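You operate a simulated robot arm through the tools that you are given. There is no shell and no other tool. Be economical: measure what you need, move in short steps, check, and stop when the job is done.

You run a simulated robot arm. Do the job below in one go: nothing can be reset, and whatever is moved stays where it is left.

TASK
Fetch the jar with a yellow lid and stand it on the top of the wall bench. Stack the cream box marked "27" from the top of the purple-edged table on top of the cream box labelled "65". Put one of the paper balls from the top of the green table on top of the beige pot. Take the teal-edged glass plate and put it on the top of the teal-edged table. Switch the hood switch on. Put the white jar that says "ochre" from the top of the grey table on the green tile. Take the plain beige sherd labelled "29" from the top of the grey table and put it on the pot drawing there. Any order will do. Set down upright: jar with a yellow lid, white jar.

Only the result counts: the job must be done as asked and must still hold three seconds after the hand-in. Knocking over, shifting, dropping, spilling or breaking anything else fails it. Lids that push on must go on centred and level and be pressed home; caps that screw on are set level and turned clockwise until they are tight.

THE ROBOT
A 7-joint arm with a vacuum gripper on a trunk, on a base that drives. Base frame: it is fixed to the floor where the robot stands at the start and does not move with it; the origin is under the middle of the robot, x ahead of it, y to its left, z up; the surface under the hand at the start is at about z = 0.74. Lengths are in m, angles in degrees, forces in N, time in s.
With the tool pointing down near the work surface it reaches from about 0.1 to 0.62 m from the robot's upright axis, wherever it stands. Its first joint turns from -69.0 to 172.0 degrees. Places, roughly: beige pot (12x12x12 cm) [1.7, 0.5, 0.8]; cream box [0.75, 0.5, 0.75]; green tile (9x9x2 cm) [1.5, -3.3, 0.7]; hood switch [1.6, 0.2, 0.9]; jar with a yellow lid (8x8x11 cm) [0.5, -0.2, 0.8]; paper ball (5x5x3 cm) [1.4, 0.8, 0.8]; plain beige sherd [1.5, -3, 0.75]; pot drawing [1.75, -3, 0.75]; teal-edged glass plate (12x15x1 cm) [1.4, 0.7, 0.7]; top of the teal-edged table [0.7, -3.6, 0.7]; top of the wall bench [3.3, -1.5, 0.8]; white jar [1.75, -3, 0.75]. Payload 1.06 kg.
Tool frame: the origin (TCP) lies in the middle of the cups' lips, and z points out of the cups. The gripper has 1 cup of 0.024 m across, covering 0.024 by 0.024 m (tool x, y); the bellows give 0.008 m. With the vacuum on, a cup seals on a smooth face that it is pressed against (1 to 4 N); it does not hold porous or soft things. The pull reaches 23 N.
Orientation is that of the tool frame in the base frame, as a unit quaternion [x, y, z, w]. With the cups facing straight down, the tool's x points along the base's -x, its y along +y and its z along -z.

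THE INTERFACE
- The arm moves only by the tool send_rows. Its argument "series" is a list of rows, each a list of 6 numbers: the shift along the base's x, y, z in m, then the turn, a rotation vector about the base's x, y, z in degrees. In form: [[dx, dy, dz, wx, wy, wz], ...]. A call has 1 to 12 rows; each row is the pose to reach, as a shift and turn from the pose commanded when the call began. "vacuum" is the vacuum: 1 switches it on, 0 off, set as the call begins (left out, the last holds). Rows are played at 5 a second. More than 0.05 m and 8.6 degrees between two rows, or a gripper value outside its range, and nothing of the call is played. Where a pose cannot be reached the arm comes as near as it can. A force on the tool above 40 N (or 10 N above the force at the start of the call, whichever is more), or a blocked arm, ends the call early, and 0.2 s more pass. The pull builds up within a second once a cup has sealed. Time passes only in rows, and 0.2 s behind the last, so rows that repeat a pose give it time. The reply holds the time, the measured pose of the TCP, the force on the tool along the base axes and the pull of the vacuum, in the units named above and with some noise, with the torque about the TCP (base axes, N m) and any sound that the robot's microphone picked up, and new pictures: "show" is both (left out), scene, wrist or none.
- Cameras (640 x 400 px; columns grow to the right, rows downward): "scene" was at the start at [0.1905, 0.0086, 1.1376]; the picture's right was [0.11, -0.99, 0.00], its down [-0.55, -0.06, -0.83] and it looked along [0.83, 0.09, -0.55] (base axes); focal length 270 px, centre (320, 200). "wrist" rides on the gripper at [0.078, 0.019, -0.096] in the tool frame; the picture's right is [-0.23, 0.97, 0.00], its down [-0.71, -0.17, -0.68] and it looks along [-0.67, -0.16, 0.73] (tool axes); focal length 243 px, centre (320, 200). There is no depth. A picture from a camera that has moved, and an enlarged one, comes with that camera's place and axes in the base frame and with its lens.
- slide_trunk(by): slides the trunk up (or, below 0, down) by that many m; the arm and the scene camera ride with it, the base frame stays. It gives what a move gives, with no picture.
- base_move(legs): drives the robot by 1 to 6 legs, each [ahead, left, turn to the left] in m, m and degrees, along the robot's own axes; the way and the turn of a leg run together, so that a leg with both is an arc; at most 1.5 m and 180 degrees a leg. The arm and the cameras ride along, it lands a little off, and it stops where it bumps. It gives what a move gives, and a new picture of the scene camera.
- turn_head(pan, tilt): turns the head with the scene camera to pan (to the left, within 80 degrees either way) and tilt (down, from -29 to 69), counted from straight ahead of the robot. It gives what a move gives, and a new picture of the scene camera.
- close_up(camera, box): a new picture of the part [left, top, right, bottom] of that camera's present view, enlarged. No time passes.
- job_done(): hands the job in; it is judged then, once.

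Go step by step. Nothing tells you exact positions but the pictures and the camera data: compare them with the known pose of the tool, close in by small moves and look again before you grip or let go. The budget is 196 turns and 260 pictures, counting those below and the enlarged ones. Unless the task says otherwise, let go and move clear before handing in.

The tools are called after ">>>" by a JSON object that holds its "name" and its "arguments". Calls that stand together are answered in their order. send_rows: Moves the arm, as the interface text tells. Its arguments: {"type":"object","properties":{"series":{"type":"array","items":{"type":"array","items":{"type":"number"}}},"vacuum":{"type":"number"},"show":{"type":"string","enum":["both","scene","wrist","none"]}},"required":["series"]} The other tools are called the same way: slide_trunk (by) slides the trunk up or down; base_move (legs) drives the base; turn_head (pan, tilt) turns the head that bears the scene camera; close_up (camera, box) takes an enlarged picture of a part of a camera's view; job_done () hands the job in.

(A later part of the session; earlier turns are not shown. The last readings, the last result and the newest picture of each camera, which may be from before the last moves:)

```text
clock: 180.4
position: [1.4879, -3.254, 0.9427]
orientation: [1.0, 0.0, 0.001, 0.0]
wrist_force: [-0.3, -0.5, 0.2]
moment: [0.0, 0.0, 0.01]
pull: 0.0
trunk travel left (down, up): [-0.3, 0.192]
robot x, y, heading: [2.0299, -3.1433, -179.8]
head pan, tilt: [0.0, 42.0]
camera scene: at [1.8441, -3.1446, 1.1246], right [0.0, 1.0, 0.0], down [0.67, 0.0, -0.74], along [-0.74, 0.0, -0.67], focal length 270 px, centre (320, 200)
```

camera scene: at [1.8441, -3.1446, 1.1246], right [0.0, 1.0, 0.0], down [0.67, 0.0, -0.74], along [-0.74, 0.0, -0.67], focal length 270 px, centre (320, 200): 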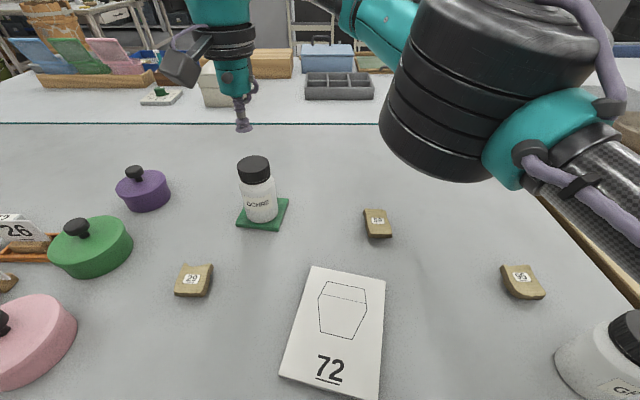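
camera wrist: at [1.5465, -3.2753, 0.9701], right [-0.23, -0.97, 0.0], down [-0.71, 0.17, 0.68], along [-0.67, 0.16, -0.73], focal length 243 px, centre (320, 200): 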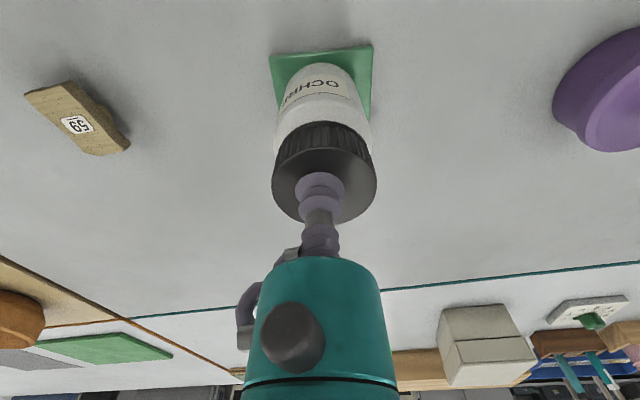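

Jar placed upright on the tile. Now over to the "29" sherd.

>>> {"name": "send_rows", "arguments": {"series": [[0.04, -0.025, 0, 0, 0, 0], [0.08, -0.055, 0, 0, 0, 0], [0.115, -0.08, 0, 0, 0, 0], [0.129, -0.086, -0.04, 0, 0, 0], [0.129, -0.086, -0.08, 0, 0, 0], [0.129, -0.086, -0.12, 0, 0, 0], [0.129, -0.086, -0.14, 0, 0, 0], [0.129, -0.086, -0.14, 0, 0, 0]]}}

>>> {"name": "close_up", "arguments": {"camera": "wrist", "box": [240, 60, 400, 200]}}

```text
clock: 182.2
position: [1.6173, -3.3418, 0.8024]
orientation: [1.0, 0.0, 0.0, 0.001]
wrist_force: [0.5, 1.0, 0.1]
moment: [0.0, -0.01, -0.01]
pull: 0.1
trunk travel left (down, up): [-0.3, 0.192]
robot x, y, heading: [2.0268, -3.1413, -179.9]
head pan, tilt: [0.0, 42.0]
camera scene: at [1.8439, -3.1446, 1.1246], right [0.0, 1.0, 0.0], down [0.67, 0.0, -0.74], along [-0.74, 0.0, -0.67], focal length 270 px, centre (320, 200)
camera wrist: at [1.6959, -3.3605, 0.8967], right [-0.24, -0.97, 0.0], down [-0.71, 0.17, 0.68], along [-0.67, 0.16, -0.73], focal length 243 px, centre (320, 200)
```

scene: 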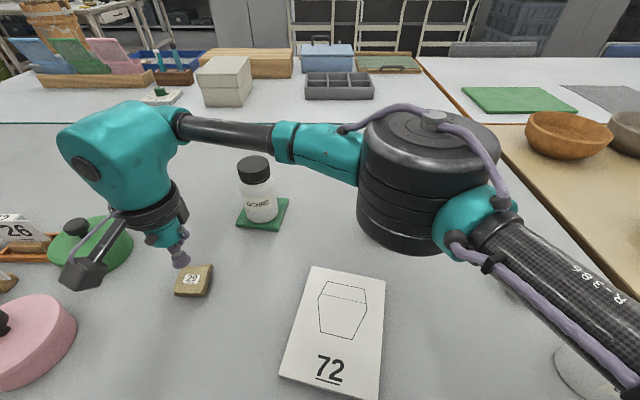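
wrist: 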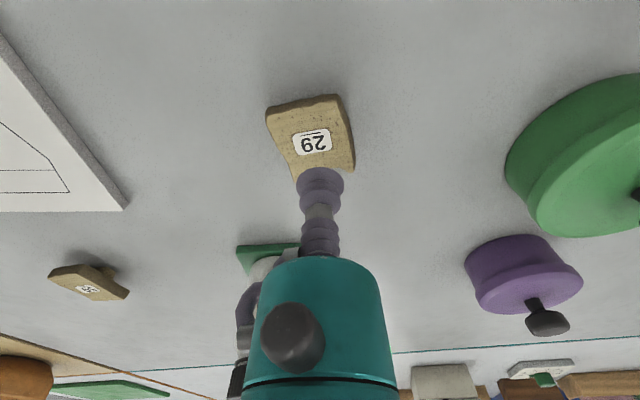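

```text
2.86 times, centred on (320, 130) of wrist
camera zoom: at [1.6959, -3.3605, 0.8967], right [-0.24, -0.97, 0.0], down [-0.71, 0.17, 0.68], along [-0.67, 0.16, -0.73], focal length 693 px, centre (320, 400)
```

zoom: 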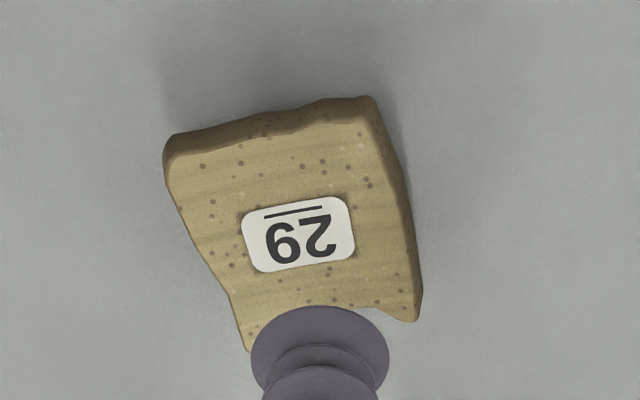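

>>> {"name": "send_rows", "arguments": {"series": [[0.004, 0.004, -0.02, 0, 0, 0], [0.004, 0.004, -0.03, 0, 0, 0], [0.004, 0.004, -0.034, 0, 0, 0], [0.004, 0.004, -0.037, 0, 0, 0], [0.004, 0.004, -0.04, 0, 0, 0], [0.004, 0.004, -0.04, 0, 0, 0], [0.004, 0.004, -0.04, 0, 0, 0]], "vacuum": 1, "show": "wrist"}}

```text
clock: 183.8
position: [1.6205, -3.3389, 0.7605]
orientation: [1.0, 0.0, -0.001, 0.002]
wrist_force: [-2.3, -5.6, 17.3]
moment: [0.08, -0.01, 0.02]
pull: 22.6
trunk travel left (down, up): [-0.3, 0.192]
robot x, y, heading: [2.0277, -3.1412, -179.8]
head pan, tilt: [0.0, 42.0]
camera wrist: at [1.6989, -3.3576, 0.855], right [-0.23, -0.97, 0.0], down [-0.71, 0.17, 0.69], along [-0.67, 0.16, -0.73], focal length 243 px, centre (320, 200)
```

wrist: 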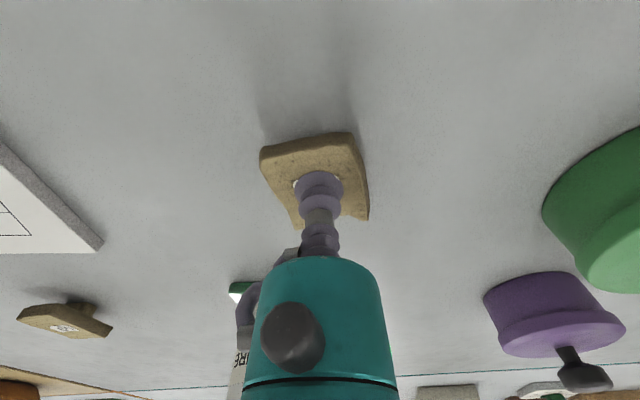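

Sealed. Lift and carry it over the pot drawing at (1.660, -3.113).

>>> {"name": "send_rows", "arguments": {"series": [[0, 0, 0.02, 0, 0, 0], [0, 0, 0.06, 0, 0, 0], [0.008, 0.045, 0.07, 0, 0, 0], [0.016, 0.09, 0.07, 0, 0, 0], [0.024, 0.135, 0.07, 0, 0, 0], [0.032, 0.18, 0.07, 0, 0, 0], [0.039, 0.225, 0.07, 0, 0, 0], [0.039, 0.225, 0.03, 0, 0, 0], [0.039, 0.225, 0.02, 0, 0, 0], [0.039, 0.225, 0.02, 0, 0, 0]]}}

```text
clock: 186.1
position: [1.6568, -3.1108, 0.7798]
orientation: [1.0, 0.0, 0.0, 0.002]
wrist_force: [-0.3, 0.2, -0.7]
moment: [-0.06, 0.01, 0.01]
pull: 22.7
trunk travel left (down, up): [-0.3, 0.192]
robot x, y, heading: [2.0283, -3.1434, -179.6]
head pan, tilt: [0.0, 42.0]
camera scene: at [1.8439, -3.1446, 1.1246], right [0.0, 1.0, 0.0], down [0.67, 0.0, -0.74], along [-0.74, 0.0, -0.67], focal length 270 px, centre (320, 200)
camera wrist: at [1.7365, -3.1302, 0.8742], right [-0.24, -0.97, 0.0], down [-0.71, 0.17, 0.68], along [-0.67, 0.16, -0.73], focal length 243 px, centre (320, 200)
```

scene: 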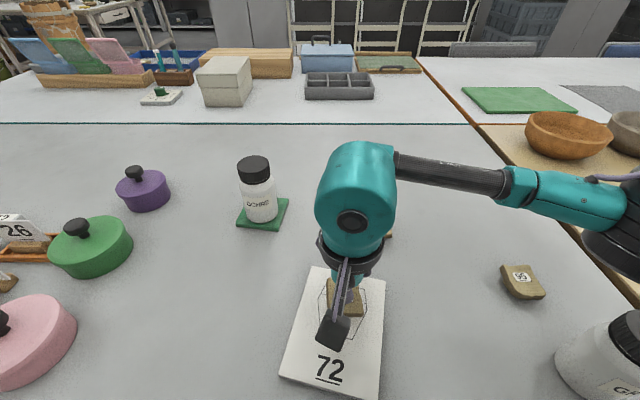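
wrist: 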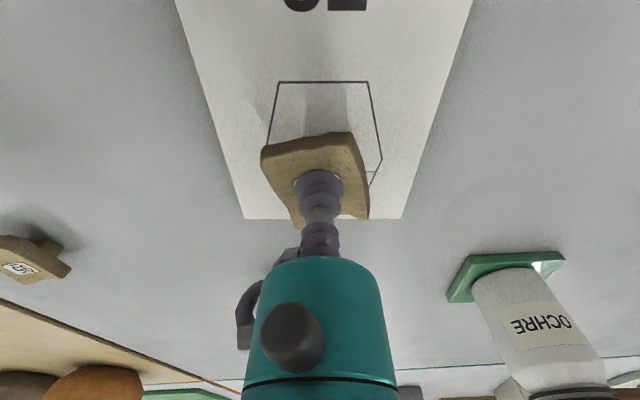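

>>> {"name": "send_rows", "arguments": {"series": [[0.002, -0.002, -0.006, 0, 0, 0], [0.002, -0.002, -0.01, 0, 0, 0], [0.002, -0.002, -0.013, 0, 0, 0], [0.002, -0.002, -0.015, 0, 0, 0], [0.002, -0.002, -0.015, 0, 0, 0]], "show": "none"}}

```text
clock: 187.2
position: [1.661, -3.1147, 0.7673]
orientation: [1.0, 0.001, -0.001, 0.001]
wrist_force: [-5.9, -0.7, 19.2]
moment: [0.09, 0.0, -0.02]
pull: 22.7
trunk travel left (down, up): [-0.3, 0.192]
robot x, y, heading: [2.025, -3.1448, -179.9]
head pan, tilt: [0.0, 42.0]
```

>>> {"name": "send_rows", "arguments": {"series": [[0, 0, 0.002, 0, 0, 0], [0, 0, 0.002, 0, 0, 0]], "show": "none"}}

>>> {"name": "send_rows", "arguments": {"series": [[0, 0, 0, 0, 0, 0], [0, 0, 0, 0, 0, 0], [0, 0, 0, 0, 0, 0], [0, 0, 0.005, 0, 0, 0], [0, 0, 0.03, 0, 0, 0], [0, 0, 0.07, 0, 0, 0], [0, 0, 0.11, 0, 0, 0], [0, 0, 0.15, 0, 0, 0], [-0.03, 0, 0.18, 0, 0, 0], [-0.06, 0, 0.21, 0, 0, 0], [-0.09, 0, 0.22, 0, 0, 0]], "vacuum": 0, "show": "scene"}}

```text
clock: 187.8
position: [1.6619, -3.116, 0.7669]
orientation: [1.0, 0.0, 0.001, -0.001]
wrist_force: [0.3, 1.2, 0.9]
moment: [-0.02, 0.0, 0.02]
pull: 23.1
trunk travel left (down, up): [-0.3, 0.192]
robot x, y, heading: [2.0282, -3.1417, -179.7]
head pan, tilt: [0.0, 42.0]
```

```text
clock: 190.2
position: [1.5693, -3.1166, 0.9868]
orientation: [1.0, 0.0, 0.0, 0.001]
wrist_force: [-0.5, 0.6, 0.1]
moment: [0.01, 0.0, -0.01]
pull: 0.1
trunk travel left (down, up): [-0.3, 0.192]
robot x, y, heading: [2.0243, -3.1421, -180.1]
head pan, tilt: [0.0, 42.0]
camera scene: at [1.8438, -3.1447, 1.1246], right [0.0, 1.0, 0.0], down [0.67, 0.0, -0.74], along [-0.74, 0.0, -0.67], focal length 270 px, centre (320, 200)
```

scene: 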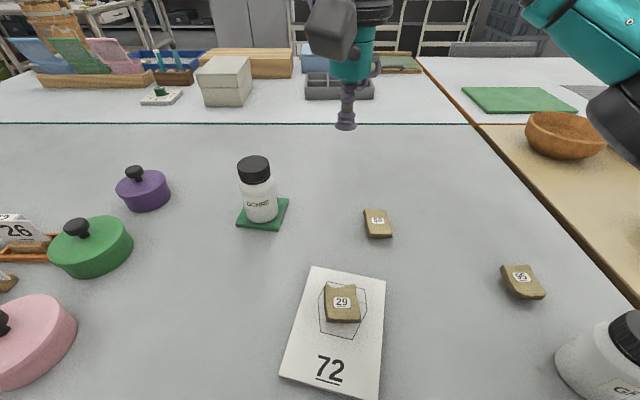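

Sherd 29 lies on the pot drawing. Now drive north along the aisle to the green table for hood, ball and plate.

>>> {"name": "slide_trunk", "arguments": {"by": 0.1}}

>>> {"name": "base_move", "arguments": {"legs": [[-0.35, 0, 0], [0, -1.4, 0], [0, -1.0, 0]]}}

>>> {"name": "turn_head", "arguments": {"pan": -30, "tilt": 30}}

```text
clock: 191.6
position: [1.5693, -3.1158, 1.0874]
orientation: [1.0, 0.0, 0.0, 0.001]
wrist_force: [0.1, 0.1, 0.2]
moment: [-0.04, 0.01, 0.01]
pull: 0.1
trunk travel left (down, up): [-0.4, 0.092]
robot x, y, heading: [2.0314, -3.1404, -179.9]
head pan, tilt: [0.0, 42.0]
```

```text
clock: 214.7
position: [1.9355, -0.6952, 1.0887]
orientation: [1.0, -0.015, 0.0, 0.0]
wrist_force: [-0.7, 0.4, -0.6]
moment: [0.0, -0.01, 0.01]
pull: 0.1
trunk travel left (down, up): [-0.4, 0.092]
robot x, y, heading: [2.3897, -0.735, 178.4]
head pan, tilt: [0.0, 42.0]
camera scene: at [2.2355, -0.7327, 1.2279], right [0.03, 1.0, 0.0], down [0.67, -0.02, -0.74], along [-0.74, 0.02, -0.67], focal length 270 px, centre (320, 200)
```

scene: 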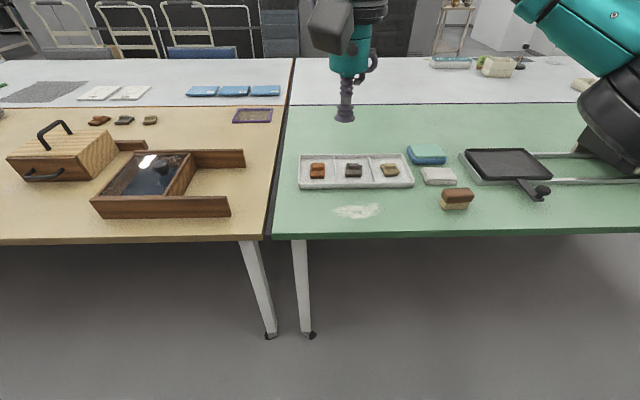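

```text
clock: 215.6
position: [1.936, -0.695, 1.0884]
orientation: [1.0, -0.015, 0.0, 0.001]
wrist_force: [0.2, 1.2, -0.4]
moment: [0.0, -0.04, 0.02]
pull: 0.1
trunk travel left (down, up): [-0.4, 0.092]
robot x, y, heading: [2.3908, -0.7341, 178.5]
head pan, tilt: [-30.0, 30.0]
camera scene: at [2.2418, -0.6877, 1.2462], right [0.52, 0.85, 0.0], down [0.43, -0.26, -0.87], along [-0.74, 0.45, -0.5], focal length 270 px, centre (320, 200)
```

scene: 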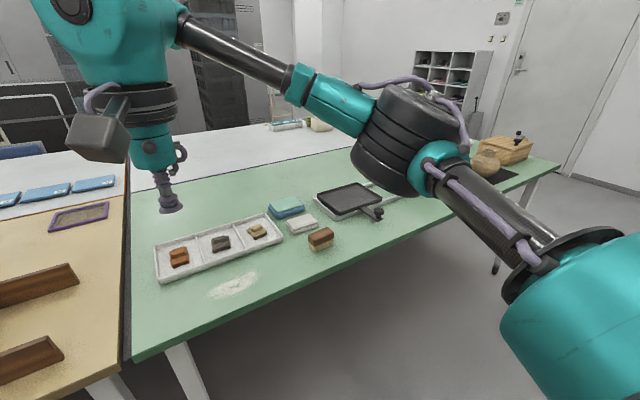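

>>> {"name": "base_move", "arguments": {"legs": [[0, -0.95, 1.5]]}}

>>> {"name": "turn_head", "arguments": {"pan": 0, "tilt": 35}}

```text
clock: 224.1
position: [1.9427, 0.2201, 1.0886]
orientation: [1.0, 0.001, 0.0, 0.001]
wrist_force: [0.5, -0.8, 1.2]
moment: [-0.02, -0.02, 0.02]
pull: 0.0
trunk travel left (down, up): [-0.4, 0.092]
robot x, y, heading: [2.4008, 0.195, -179.6]
head pan, tilt: [-30.0, 30.0]
camera scene: at [2.2494, 0.237, 1.2462], right [0.49, 0.87, 0.0], down [0.43, -0.25, -0.87], along [-0.75, 0.43, -0.5], focal length 270 px, centre (320, 200)
```

scene: 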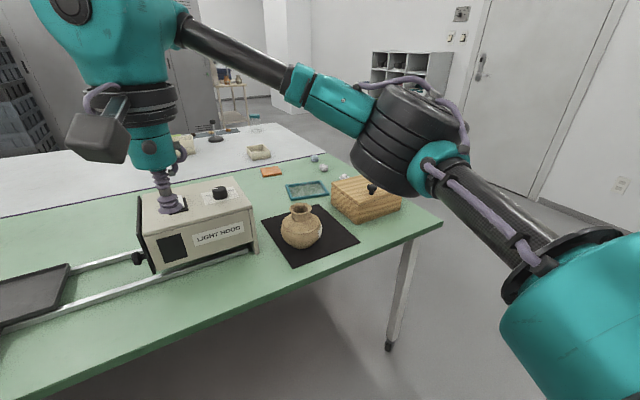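

```text
clock: 225.1
position: [1.9443, 0.2201, 1.089]
orientation: [1.0, 0.0, 0.0, 0.0]
wrist_force: [-0.7, 0.6, 0.2]
moment: [0.0, -0.04, 0.01]
pull: 0.0
trunk travel left (down, up): [-0.4, 0.092]
robot x, y, heading: [2.4053, 0.1955, -179.8]
head pan, tilt: [0.0, 35.0]
camera scene: at [2.2399, 0.1917, 1.2385], right [-0.01, 1.0, 0.0], down [0.57, 0.0, -0.82], along [-0.82, 0.0, -0.57], focal length 270 px, centre (320, 200)
```

scene: 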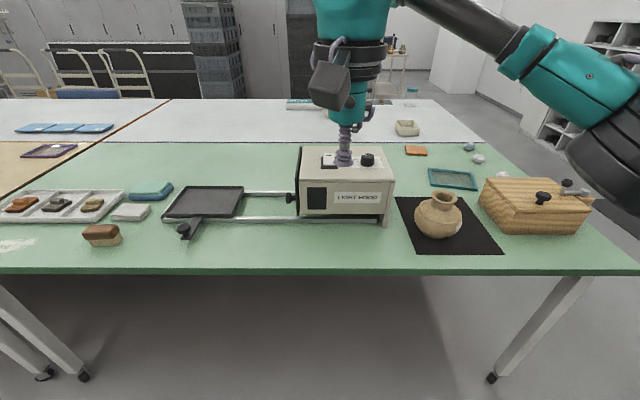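

The hood is a box labelled "LIGHT HOOD" with controls on top. Move the arm aside and zoom in.

>>> {"name": "send_rows", "arguments": {"series": [[0.02, -0.04, 0.02, 0, 0, 0], [0.02, -0.08, 0.02, 0, 0, 0], [0.02, -0.12, 0.02, 0, 0, 0]], "show": "none"}}

>>> {"name": "close_up", "arguments": {"camera": "scene", "box": [280, 130, 410, 230]}}

>>> {"name": "close_up", "arguments": {"camera": "scene", "box": [390, 110, 600, 250]}}

```text
clock: 225.9
position: [1.9637, 0.0981, 1.1061]
orientation: [1.0, 0.001, 0.0, 0.002]
wrist_force: [0.6, -0.8, 0.0]
moment: [0.0, -0.02, 0.01]
pull: 0.1
trunk travel left (down, up): [-0.4, 0.092]
robot x, y, heading: [2.4016, 0.1968, -179.6]
head pan, tilt: [0.0, 35.0]
```

```text
4.00 times, centred on (345, 180) of scene
camera zoom: at [2.2401, 0.191, 1.2385], right [-0.01, 1.0, 0.0], down [0.57, 0.0, -0.82], along [-0.82, 0.0, -0.57], focal length 1078 px, centre (220, 280)
```

zoom: 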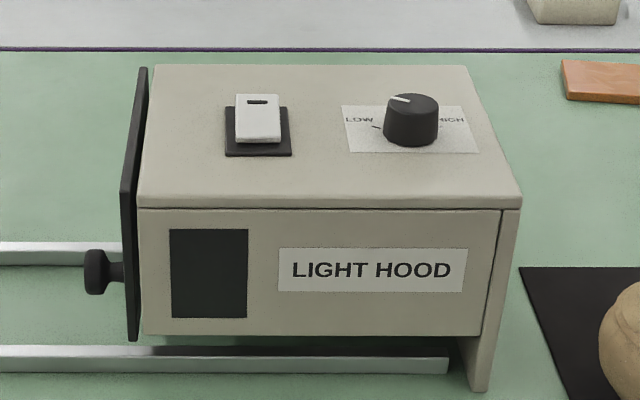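

```text
2.86 times, centred on (495, 180) of scene
camera zoom: at [2.2401, 0.191, 1.2385], right [-0.01, 1.0, 0.0], down [0.57, 0.0, -0.82], along [-0.82, 0.0, -0.57], focal length 770 px, centre (-180, 257)
```

zoom: 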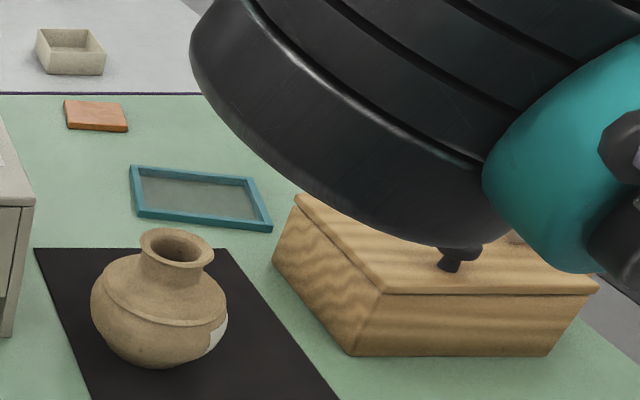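

The switch is a white rocker with a bar mark at the far end. Drive closer and inspect its tilt.

>>> {"name": "base_move", "arguments": {"legs": [[0.33, 0, 0]]}}

>>> {"name": "turn_head", "arguments": {"pan": 0, "tilt": 42}}

>>> {"name": "close_up", "arguments": {"camera": "scene", "box": [290, 150, 390, 230]}}

```text
clock: 228.1
position: [1.6355, 0.0995, 1.105]
orientation: [1.0, -0.001, 0.0, 0.001]
wrist_force: [0.1, 1.0, 0.0]
moment: [-0.02, 0.02, 0.0]
pull: 0.0
trunk travel left (down, up): [-0.4, 0.092]
robot x, y, heading: [2.0744, 0.1934, -179.8]
head pan, tilt: [0.0, 35.0]
camera scene: at [1.9102, 0.1907, 1.2384], right [0.0, 1.0, 0.0], down [0.57, 0.0, -0.82], along [-0.82, 0.0, -0.57], focal length 270 px, centre (320, 200)
```

scene: 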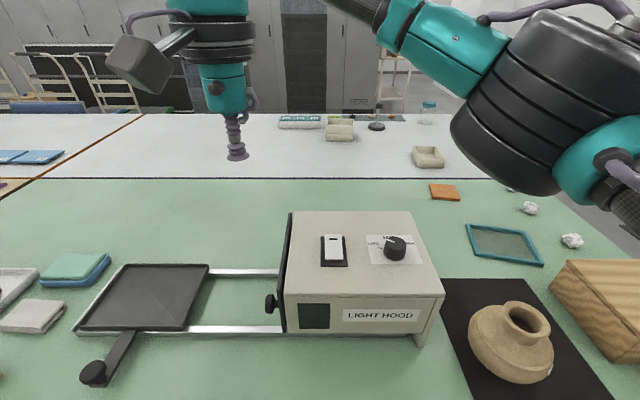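

```text
clock: 228.7
position: [1.6351, 0.0978, 1.1057]
orientation: [1.0, -0.001, 0.0, 0.0]
wrist_force: [-0.2, 0.3, -0.7]
moment: [0.0, 0.05, 0.05]
pull: 0.0
trunk travel left (down, up): [-0.4, 0.092]
robot x, y, heading: [2.0701, 0.1938, -179.7]
head pan, tilt: [0.0, 42.0]
camera scene: at [1.9152, 0.1907, 1.228], right [0.0, 1.0, 0.0], down [0.67, 0.0, -0.74], along [-0.74, 0.0, -0.67], focal length 270 px, centre (320, 200)
```

scene: 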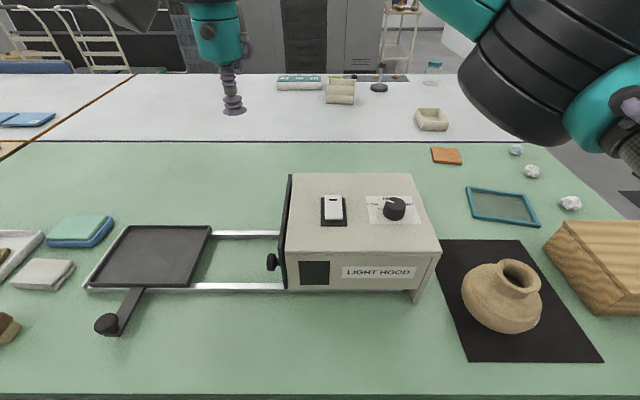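

```text
5.00 times, centred on (340, 190) of scene
camera zoom: at [1.9152, 0.1907, 1.228], right [0.0, 1.0, 0.0], down [0.67, 0.0, -0.74], along [-0.74, 0.0, -0.67], focal length 1348 px, centre (220, 250)
```

zoom: 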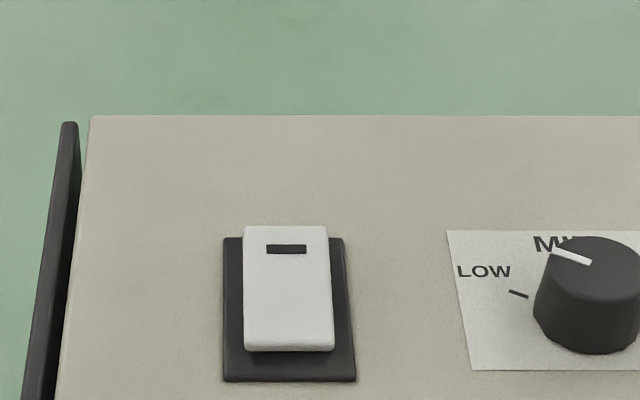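

The far (bar-marked) end of the rocker is raised, i.e. off. I'll move the cup above it.

>>> {"name": "send_rows", "arguments": {"series": [[-0.02, 0.04, 0, 0, 0, 0], [-0.04, 0.08, 0, 0, 0, 0], [-0.065, 0.115, 0, 0, 0, 0], [-0.065, 0.115, -0.04, 0, 0, 0], [-0.065, 0.115, -0.08, 0, 0, 0], [-0.065, 0.115, -0.12, 0, 0, 0], [-0.065, 0.115, -0.14, 0, 0, 0], [-0.065, 0.115, -0.14, 0, 0, 0]]}}

>>> {"name": "close_up", "arguments": {"camera": "wrist", "box": [240, 80, 400, 200]}}

```text
clock: 230.5
position: [1.5723, 0.2162, 0.9666]
orientation: [1.0, -0.001, 0.0, 0.001]
wrist_force: [-0.6, -1.0, 0.3]
moment: [0.02, -0.01, 0.01]
pull: 0.1
trunk travel left (down, up): [-0.4, 0.092]
robot x, y, heading: [2.074, 0.1899, -179.7]
head pan, tilt: [0.0, 42.0]
camera scene: at [1.9152, 0.1907, 1.228], right [0.0, 1.0, 0.0], down [0.67, 0.0, -0.74], along [-0.74, 0.0, -0.67], focal length 270 px, centre (320, 200)
camera wrist: at [1.6504, 0.1968, 1.0615], right [-0.24, -0.97, 0.0], down [-0.71, 0.17, 0.69], along [-0.67, 0.16, -0.73], focal length 243 px, centre (320, 200)
```

scene: 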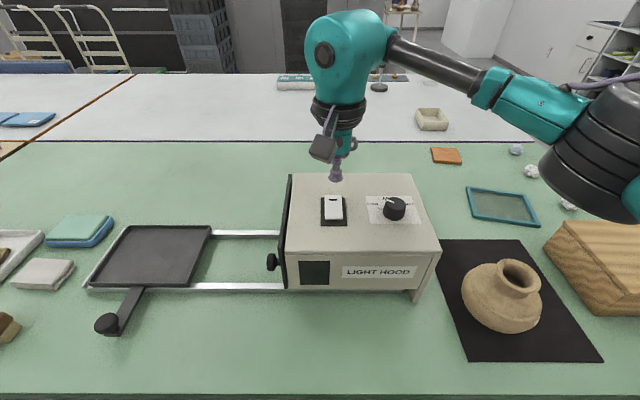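
wrist: 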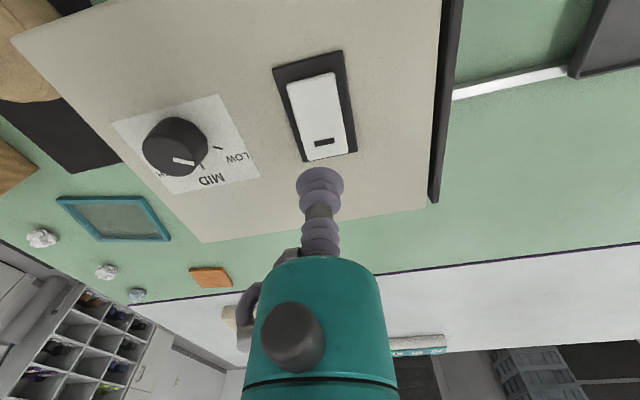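

```text
3.33 times, centred on (320, 140) of wrist
camera zoom: at [1.6504, 0.1968, 1.0615], right [-0.24, -0.97, 0.0], down [-0.71, 0.17, 0.69], along [-0.67, 0.16, -0.73], focal length 809 px, centre (320, 400)
```

zoom: 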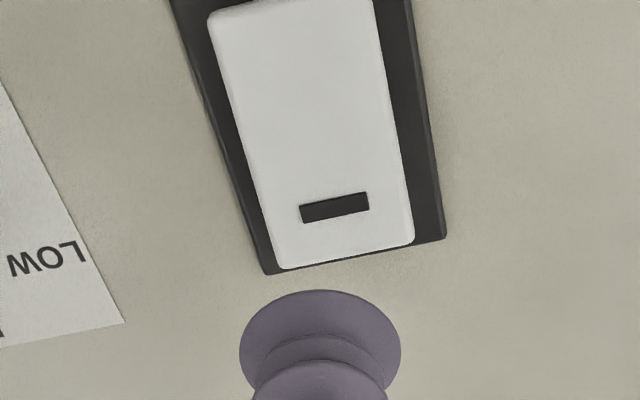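

>>> {"name": "send_rows", "arguments": {"series": [[-0.007, -0.002, -0.03, 0, 0, 0], [-0.007, -0.002, -0.045, 0, 0, 0], [-0.007, -0.002, -0.05, 0, 0, 0], [-0.007, -0.002, -0.054, 0, 0, 0], [-0.007, -0.002, -0.054, 0, 0, 0]], "show": "wrist"}}

```text
clock: 231.7
position: [1.563, 0.2133, 0.9135]
orientation: [1.0, -0.002, 0.001, 0.001]
wrist_force: [-1.0, -0.2, 2.1]
moment: [0.01, 0.03, -0.01]
pull: 0.0
trunk travel left (down, up): [-0.4, 0.092]
robot x, y, heading: [2.0735, 0.1916, -179.9]
head pan, tilt: [0.0, 42.0]
camera wrist: at [1.642, 0.194, 1.0075], right [-0.24, -0.97, 0.0], down [-0.71, 0.17, 0.69], along [-0.67, 0.16, -0.73], focal length 243 px, centre (320, 200)
```

wrist: 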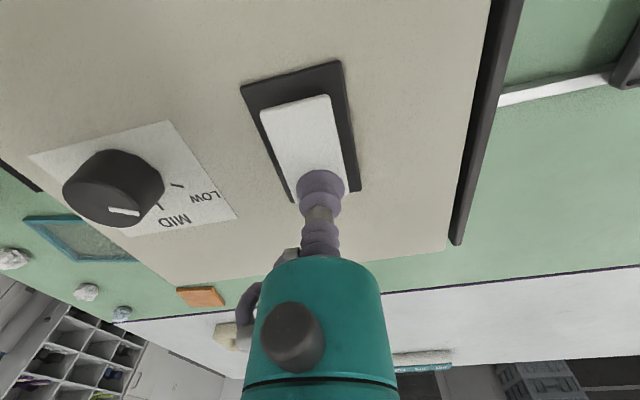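

Contact is just beginning on the bar end. Pressing further in small steps.

>>> {"name": "send_rows", "arguments": {"series": [[0, 0, -0.003, 0, 0, 0], [0, 0, -0.006, 0, 0, 0], [0, 0, -0.009, 0, 0, 0], [0, 0, -0.012, 0, 0, 0], [0, 0, -0.012, 0, 0, 0]], "show": "none"}}

>>> {"name": "send_rows", "arguments": {"series": [[0, 0, 0.02, 0, 0, 0], [0, 0, 0.06, 0, 0, 0], [0, 0, 0.1, 0, 0, 0], [0.02, -0.04, 0.13, 0, 0, 0], [0.03, -0.08, 0.15, 0, 0, 0]], "show": "wrist"}}

>>> {"name": "close_up", "arguments": {"camera": "scene", "box": [290, 150, 390, 230]}}

```text
clock: 232.9
position: [1.5628, 0.2121, 0.9034]
orientation: [1.0, -0.002, -0.002, 0.001]
wrist_force: [-13.3, 3.3, 28.2]
moment: [-0.13, -0.4, 0.03]
pull: 0.0
trunk travel left (down, up): [-0.4, 0.092]
robot x, y, heading: [2.072, 0.193, -179.7]
head pan, tilt: [0.0, 42.0]
heard: click
```

```text
refused: row 4 steps farther than a row can; nothing moved
```

```text
5.00 times, centred on (340, 190) of scene
camera zoom: at [1.9154, 0.1911, 1.2283], right [0.0, 1.0, 0.0], down [0.67, 0.0, -0.74], along [-0.74, 0.0, -0.67], focal length 1348 px, centre (220, 250)
```

zoom: 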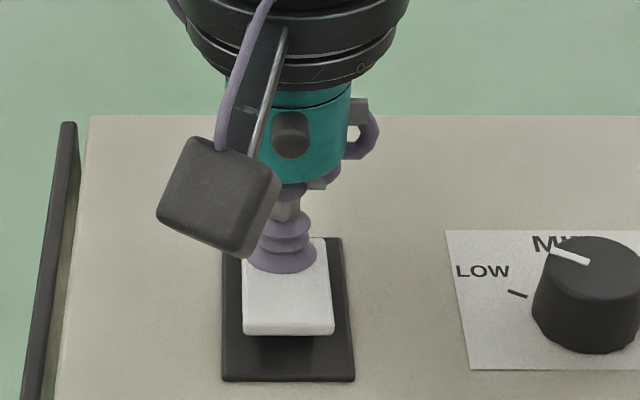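

A click was heard and the rocker has flipped. Retract and verify.

>>> {"name": "send_rows", "arguments": {"series": [[0, 0, 0.02, 0, 0, 0], [0, 0, 0.06, 0, 0, 0], [0, 0, 0.1, 0, 0, 0], [0.02, -0.03, 0.12, 0, 0, 0], [0.03, -0.07, 0.13, 0, 0, 0], [0.03, -0.11, 0.14, 0, 0, 0]], "show": "none"}}

>>> {"name": "close_up", "arguments": {"camera": "scene", "box": [290, 150, 390, 230]}}

>>> {"name": "close_up", "arguments": {"camera": "scene", "box": [420, 120, 620, 340]}}

```text
clock: 234.3
position: [1.5955, 0.1007, 1.0393]
orientation: [1.0, -0.001, 0.0, 0.001]
wrist_force: [0.8, 0.1, -0.5]
moment: [0.0, 0.03, -0.03]
pull: 0.1
trunk travel left (down, up): [-0.4, 0.092]
robot x, y, heading: [2.0683, 0.1915, -179.9]
head pan, tilt: [0.0, 42.0]
```

```text
5.00 times, centred on (340, 190) of scene
camera zoom: at [1.9153, 0.19, 1.228], right [0.0, 1.0, 0.0], down [0.67, 0.0, -0.74], along [-0.74, 0.0, -0.67], focal length 1348 px, centre (220, 250)
```

zoom: 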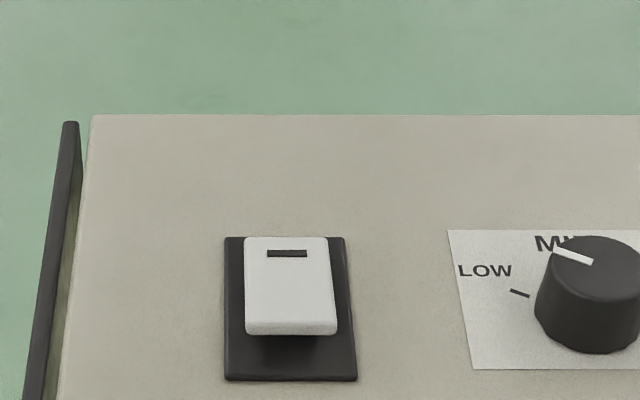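

```text
1.82 times, centred on (520, 230) of scene
camera zoom: at [1.9153, 0.19, 1.228], right [0.0, 1.0, 0.0], down [0.67, 0.0, -0.74], along [-0.74, 0.0, -0.67], focal length 490 px, centre (-44, 146)
```

zoom: 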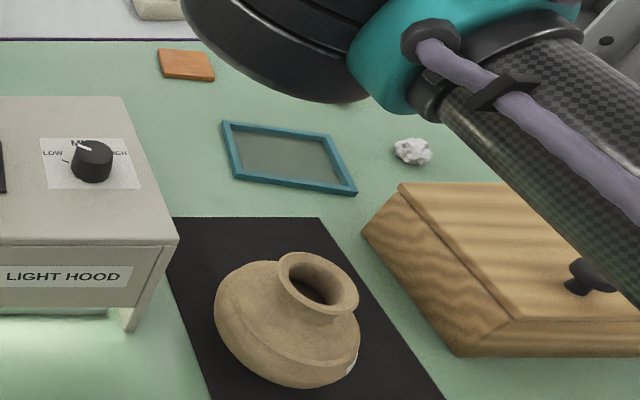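

The hood is lit: switch is on. Next, drive to the left end of the green table to try a paper ball.

>>> {"name": "base_move", "arguments": {"legs": [[-0.33, 0, 0], [0, -1.4, 0], [0, 0, 90], [0, -1.0, 0]]}}

>>> {"name": "turn_head", "arguments": {"pan": 0, "tilt": 42}}

```text
clock: 261.0
position: [1.4917, 1.1023, 1.0396]
orientation: [0.706, 0.708, 0.0, 0.001]
wrist_force: [-0.5, 0.4, 0.7]
moment: [0.0, -0.02, 0.0]
pull: 0.0
trunk travel left (down, up): [-0.4, 0.092]
robot x, y, heading: [1.3985, 1.5756, -89.8]
head pan, tilt: [0.0, 42.0]
camera scene: at [1.4027, 1.4189, 1.2279], right [-1.0, -0.01, 0.0], down [0.0, 0.67, -0.74], along [0.0, -0.74, -0.67], focal length 270 px, centre (320, 200)
```

scene: 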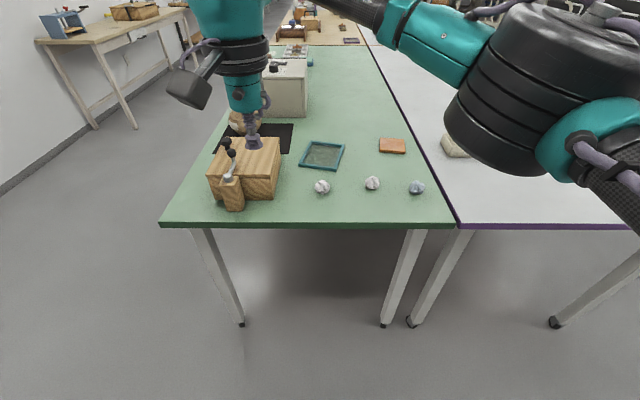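

```text
clock: 261.6
position: [1.4924, 1.1006, 1.0402]
orientation: [0.707, 0.708, 0.002, 0.001]
wrist_force: [-0.5, -0.4, 0.2]
moment: [0.02, 0.03, 0.01]
pull: 0.1
trunk travel left (down, up): [-0.4, 0.092]
robot x, y, heading: [1.4003, 1.5764, -89.7]
head pan, tilt: [0.0, 42.0]
camera scene: at [1.4027, 1.4189, 1.2279], right [-1.0, -0.01, 0.0], down [0.0, 0.67, -0.74], along [0.0, -0.74, -0.67], focal length 270 px, centre (320, 200)
```

scene: 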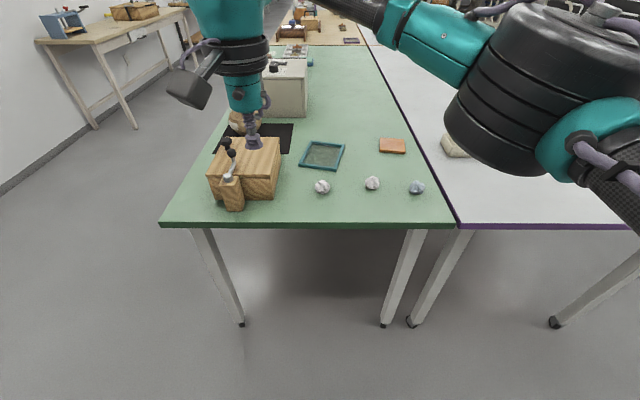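

>>> {"name": "base_move", "arguments": {"legs": [[0.38, 0, 0]]}}

>>> {"name": "close_up", "arguments": {"camera": "scene", "box": [280, 180, 480, 310]}}

```text
clock: 264.0
position: [1.4895, 0.7159, 1.0381]
orientation: [0.709, 0.705, 0.001, 0.001]
wrist_force: [0.4, 0.4, -0.7]
moment: [0.02, 0.01, -0.01]
pull: 0.0
trunk travel left (down, up): [-0.4, 0.092]
robot x, y, heading: [1.3992, 1.1949, -90.1]
head pan, tilt: [0.0, 42.0]
camera scene: at [1.402, 1.0357, 1.2279], right [-1.0, 0.0, 0.0], down [0.0, 0.67, -0.74], along [0.0, -0.74, -0.67], focal length 270 px, centre (320, 200)
```

scene: 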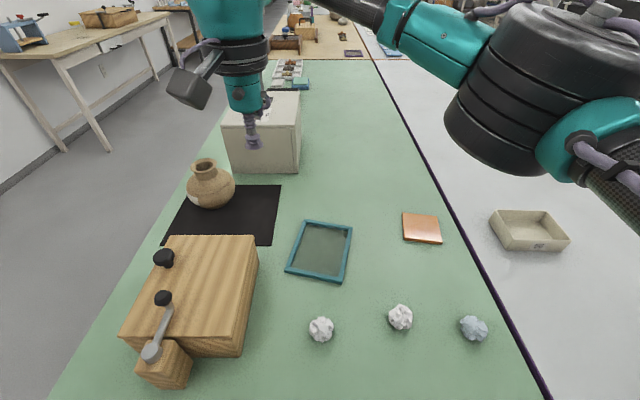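

```text
3.08 times, centred on (380, 245) of scene
camera zoom: at [1.402, 1.0357, 1.2279], right [-1.0, 0.0, 0.0], down [0.0, 0.67, -0.74], along [0.0, -0.74, -0.67], focal length 829 px, centre (135, 62)
```

zoom: 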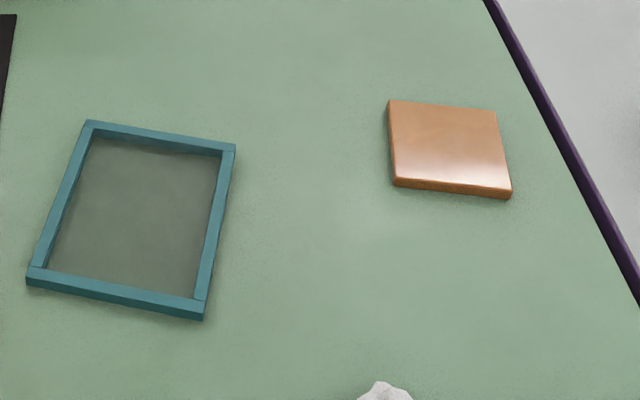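

>>> {"name": "close_up", "arguments": {"camera": "scene", "box": [290, 290, 510, 360]}}

>>> {"name": "slide_trunk", "arguments": {"by": -0.08}}

```text
2.91 times, centred on (400, 325) of scene
camera zoom: at [1.402, 1.0357, 1.2279], right [-1.0, 0.0, 0.0], down [0.0, 0.67, -0.74], along [0.0, -0.74, -0.67], focal length 784 px, centre (87, -164)
```

zoom: 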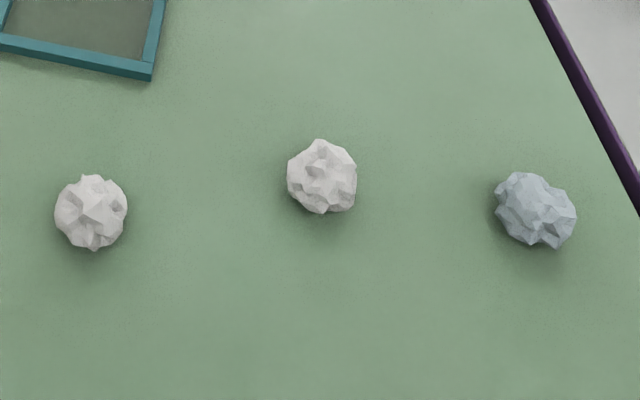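

```text
clock: 265.2
position: [1.4887, 0.7168, 0.9611]
orientation: [0.71, 0.705, 0.0, 0.001]
wrist_force: [-0.3, -0.5, -0.8]
moment: [-0.04, 0.0, 0.03]
pull: 0.1
trunk travel left (down, up): [-0.32, 0.172]
robot x, y, heading: [1.4002, 1.1942, -90.0]
head pan, tilt: [0.0, 42.0]
```

Balls are crumpled; I'll test whether the cup grips the nearest one at about (1.40, 0.842).

>>> {"name": "send_rows", "arguments": {"series": [[-0.025, 0.035, 0, 0, 0, 0], [-0.05, 0.07, 0, 0, 0, 0], [-0.07, 0.1, 0, 0, 0, 0], [-0.09, 0.126, 0, 0, 0, 0], [-0.09, 0.126, -0.04, 0, 0, 0], [-0.09, 0.126, -0.08, 0, 0, 0], [-0.09, 0.126, -0.12, 0, 0, 0], [-0.09, 0.126, -0.14, 0, 0, 0], [-0.09, 0.126, -0.14, 0, 0, 0]]}}

>>> {"name": "close_up", "arguments": {"camera": "wrist", "box": [240, 80, 400, 200]}}

```text
clock: 267.2
position: [1.3999, 0.8426, 0.8186]
orientation: [0.71, 0.705, 0.001, 0.001]
wrist_force: [-0.1, -0.3, -0.4]
moment: [0.02, -0.02, 0.01]
pull: 0.2
trunk travel left (down, up): [-0.32, 0.172]
robot x, y, heading: [1.4001, 1.1938, -90.2]
head pan, tilt: [0.0, 42.0]
camera scene: at [1.402, 1.0131, 1.144], right [-1.0, 0.0, 0.0], down [0.0, 0.67, -0.74], along [0.0, -0.74, -0.67], focal length 270 px, centre (320, 200)
camera wrist: at [1.4196, 0.9211, 0.913], right [0.97, -0.24, 0.0], down [-0.18, -0.71, 0.69], along [-0.16, -0.67, -0.73], focal length 243 px, centre (320, 200)
```

scene: 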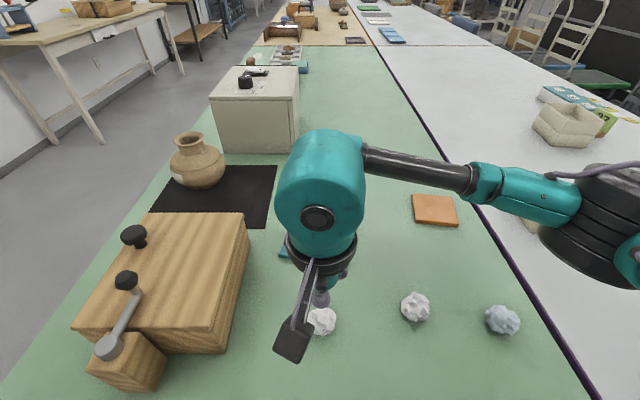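
wrist: 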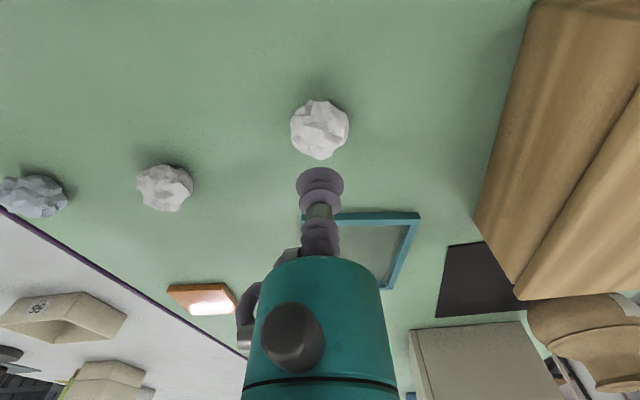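

```text
3.33 times, centred on (320, 140) of wrist
camera zoom: at [1.4196, 0.9211, 0.913], right [0.97, -0.24, 0.0], down [-0.18, -0.71, 0.69], along [-0.16, -0.67, -0.73], focal length 809 px, centre (320, 400)
```

zoom: 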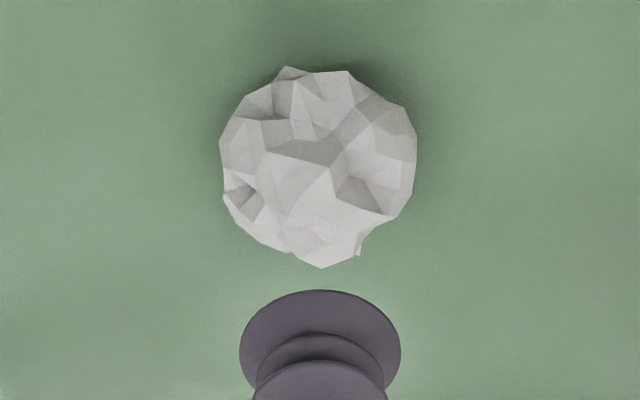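

>>> {"name": "send_rows", "arguments": {"series": [[0.002, 0.002, -0.03, 0, 0, 0], [0.002, 0.002, -0.04, 0, 0, 0], [0.002, 0.002, -0.045, 0, 0, 0], [0.002, 0.002, -0.05, 0, 0, 0], [0.002, 0.002, -0.05, 0, 0, 0], [0.002, 0.002, -0.05, 0, 0, 0]], "vacuum": 1, "show": "wrist"}}

```text
clock: 268.6
position: [1.4026, 0.8432, 0.7693]
orientation: [0.709, 0.705, 0.001, 0.0]
wrist_force: [0.5, 0.6, -0.5]
moment: [0.01, 0.0, 0.03]
pull: 22.7
trunk travel left (down, up): [-0.32, 0.172]
robot x, y, heading: [1.4017, 1.1946, -90.1]
head pan, tilt: [0.0, 42.0]
camera wrist: at [1.4219, 0.9227, 0.8643], right [0.97, -0.24, 0.0], down [-0.18, -0.71, 0.68], along [-0.16, -0.66, -0.73], focal length 243 px, centre (320, 200)
```

wrist: 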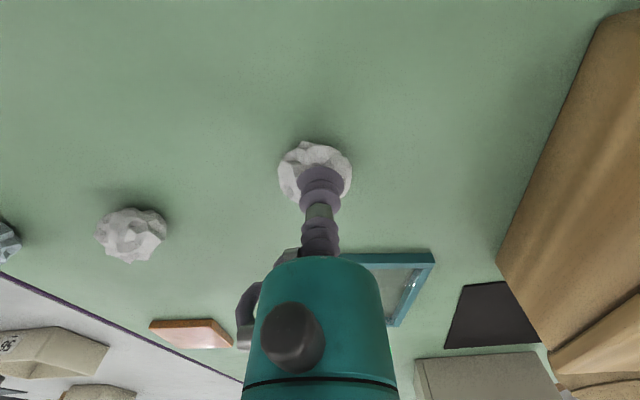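

Surprisingly, it sealed with full pull. Lifting the ball.

>>> {"name": "send_rows", "arguments": {"series": [[0, 0, 0.02, 0, 0, 0], [0, 0, 0.06, 0, 0, 0], [0, 0, 0.1, 0, 0, 0], [0, 0, 0.14, 0, 0, 0], [0, 0, 0.18, 0, 0, 0]], "show": "wrist"}}

>>> {"name": "slide_trunk", "arguments": {"by": 0.1}}

```text
clock: 269.8
position: [1.4011, 0.847, 0.9498]
orientation: [0.71, 0.704, 0.0, 0.001]
wrist_force: [-0.1, 0.2, -0.8]
moment: [0.01, -0.01, 0.02]
pull: 22.9
trunk travel left (down, up): [-0.32, 0.172]
robot x, y, heading: [1.3965, 1.199, -90.1]
head pan, tilt: [0.0, 42.0]
camera wrist: at [1.4218, 0.9249, 1.0444], right [0.97, -0.24, 0.0], down [-0.18, -0.71, 0.68], along [-0.16, -0.66, -0.73], focal length 243 px, centre (320, 200)
```

wrist: 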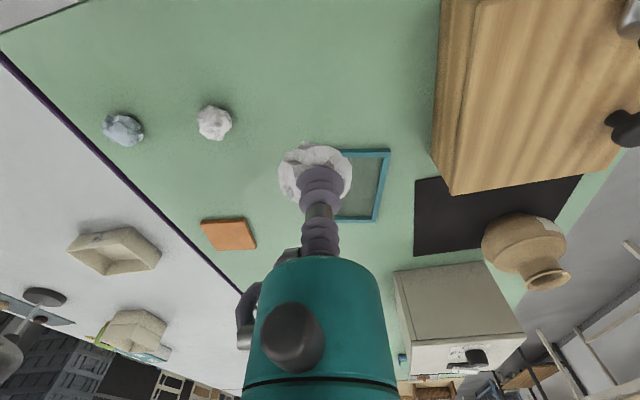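

```text
clock: 271.1
position: [1.4018, 0.8458, 1.0503]
orientation: [0.71, 0.705, 0.001, 0.0]
wrist_force: [-0.2, -0.1, 0.7]
moment: [0.01, -0.02, -0.01]
pull: 23.2
trunk travel left (down, up): [-0.42, 0.072]
robot x, y, heading: [1.4029, 1.1963, -90.1]
head pan, tilt: [0.0, 42.0]
```

>>> {"name": "base_move", "arguments": {"legs": [[-0.4, 0, 0], [0, 0.98, 0], [0, 0, -90], [0, 1.05, 0], [0.3, 0, 0]]}}

>>> {"name": "turn_head", "arguments": {"pan": 0, "tilt": 45}}

```text
clock: 296.2
position: [1.7219, 0.5811, 1.0499]
orientation: [1.0, 0.009, 0.0, 0.001]
wrist_force: [-0.5, -0.6, -0.6]
moment: [-0.03, -0.01, -0.03]
pull: 22.8
trunk travel left (down, up): [-0.42, 0.072]
robot x, y, heading: [2.0687, 0.5908, -178.8]
head pan, tilt: [0.0, 42.0]
camera scene: at [1.9239, 0.5849, 1.2511], right [-0.02, 1.0, 0.0], down [0.67, 0.01, -0.74], along [-0.74, -0.02, -0.67], focal length 270 px, centre (320, 200)
```

scene: 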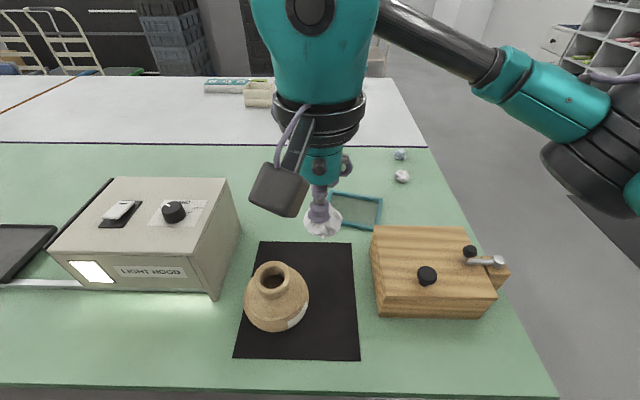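

```text
clock: 296.8
position: [1.7225, 0.5812, 1.0496]
orientation: [1.0, 0.009, 0.0, 0.001]
wrist_force: [0.7, -0.4, -0.5]
moment: [-0.01, 0.01, 0.0]
pull: 23.1
trunk travel left (down, up): [-0.42, 0.072]
robot x, y, heading: [2.0744, 0.5888, -178.9]
head pan, tilt: [0.0, 45.0]
camera scene: at [1.9268, 0.585, 1.2469], right [-0.02, 1.0, 0.0], down [0.71, 0.02, -0.71], along [-0.71, -0.02, -0.71], focal length 270 px, centre (320, 200)
```

scene: 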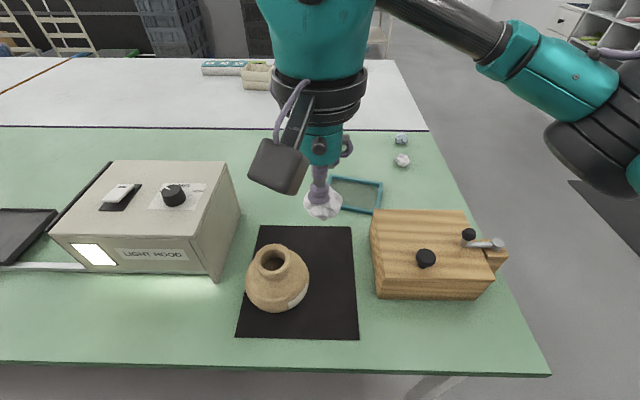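

The hood light glows and the ball is still held. Move above the pot's mouth, about (1.684, 0.500).

>>> {"name": "send_rows", "arguments": {"series": [[-0.015, -0.03, 0, 0, 0, 0], [-0.03, -0.06, 0, 0, 0, 0], [-0.038, -0.081, -0.01, 0, 0, 0], [-0.038, -0.081, -0.05, 0, 0, 0], [-0.038, -0.081, -0.09, 0, 0, 0], [-0.038, -0.081, -0.12, 0, 0, 0], [-0.038, -0.081, -0.12, 0, 0, 0]]}}

>>> {"name": "close_up", "arguments": {"camera": "scene", "box": [220, 200, 340, 320]}}

>>> {"name": "close_up", "arguments": {"camera": "wrist", "box": [220, 60, 420, 210]}}

```text
clock: 298.4
position: [1.686, 0.5007, 0.9299]
orientation: [1.0, 0.008, 0.0, 0.001]
wrist_force: [-0.5, -0.5, -0.3]
moment: [0.01, 0.01, 0.03]
pull: 23.1
trunk travel left (down, up): [-0.42, 0.072]
robot x, y, heading: [2.0726, 0.5874, -178.6]
head pan, tilt: [0.0, 45.0]
camera scene: at [1.9268, 0.585, 1.2469], right [-0.02, 1.0, 0.0], down [0.71, 0.02, -0.71], along [-0.71, -0.02, -0.71], focal length 270 px, centre (320, 200)
camera wrist: at [1.7643, 0.4834, 1.0244], right [-0.22, -0.98, 0.0], down [-0.71, 0.16, 0.69], along [-0.67, 0.15, -0.73], focal length 243 px, centre (320, 200)
```

scene: 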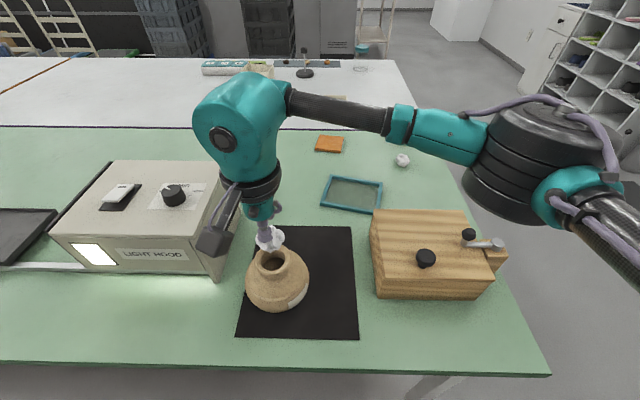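
wrist: 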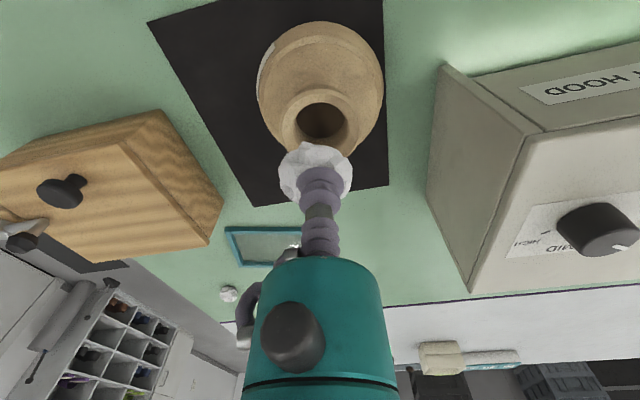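

```text
3.33 times, centred on (280, 260) of scene
camera zoom: at [1.9268, 0.585, 1.2469], right [-0.02, 1.0, 0.0], down [0.71, 0.02, -0.71], along [-0.71, -0.02, -0.71], focal length 898 px, centre (453, 0)
```

zoom: 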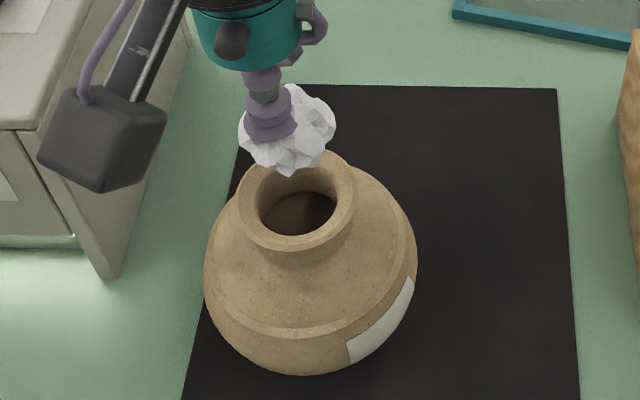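

```text
2.67 times, centred on (320, 135) of wrist
camera zoom: at [1.7643, 0.4834, 1.0244], right [-0.22, -0.98, 0.0], down [-0.71, 0.16, 0.69], along [-0.67, 0.15, -0.73], focal length 647 px, centre (320, 373)
```

zoom: 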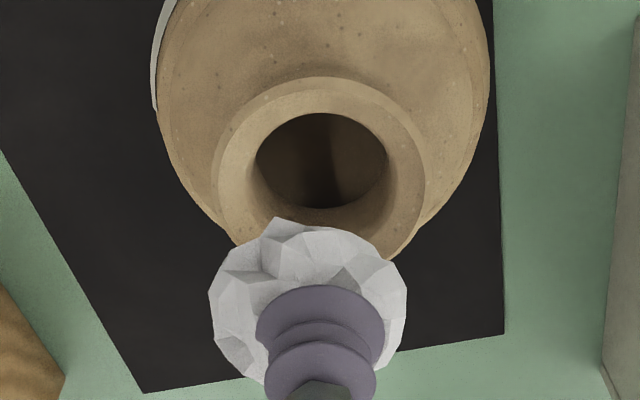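

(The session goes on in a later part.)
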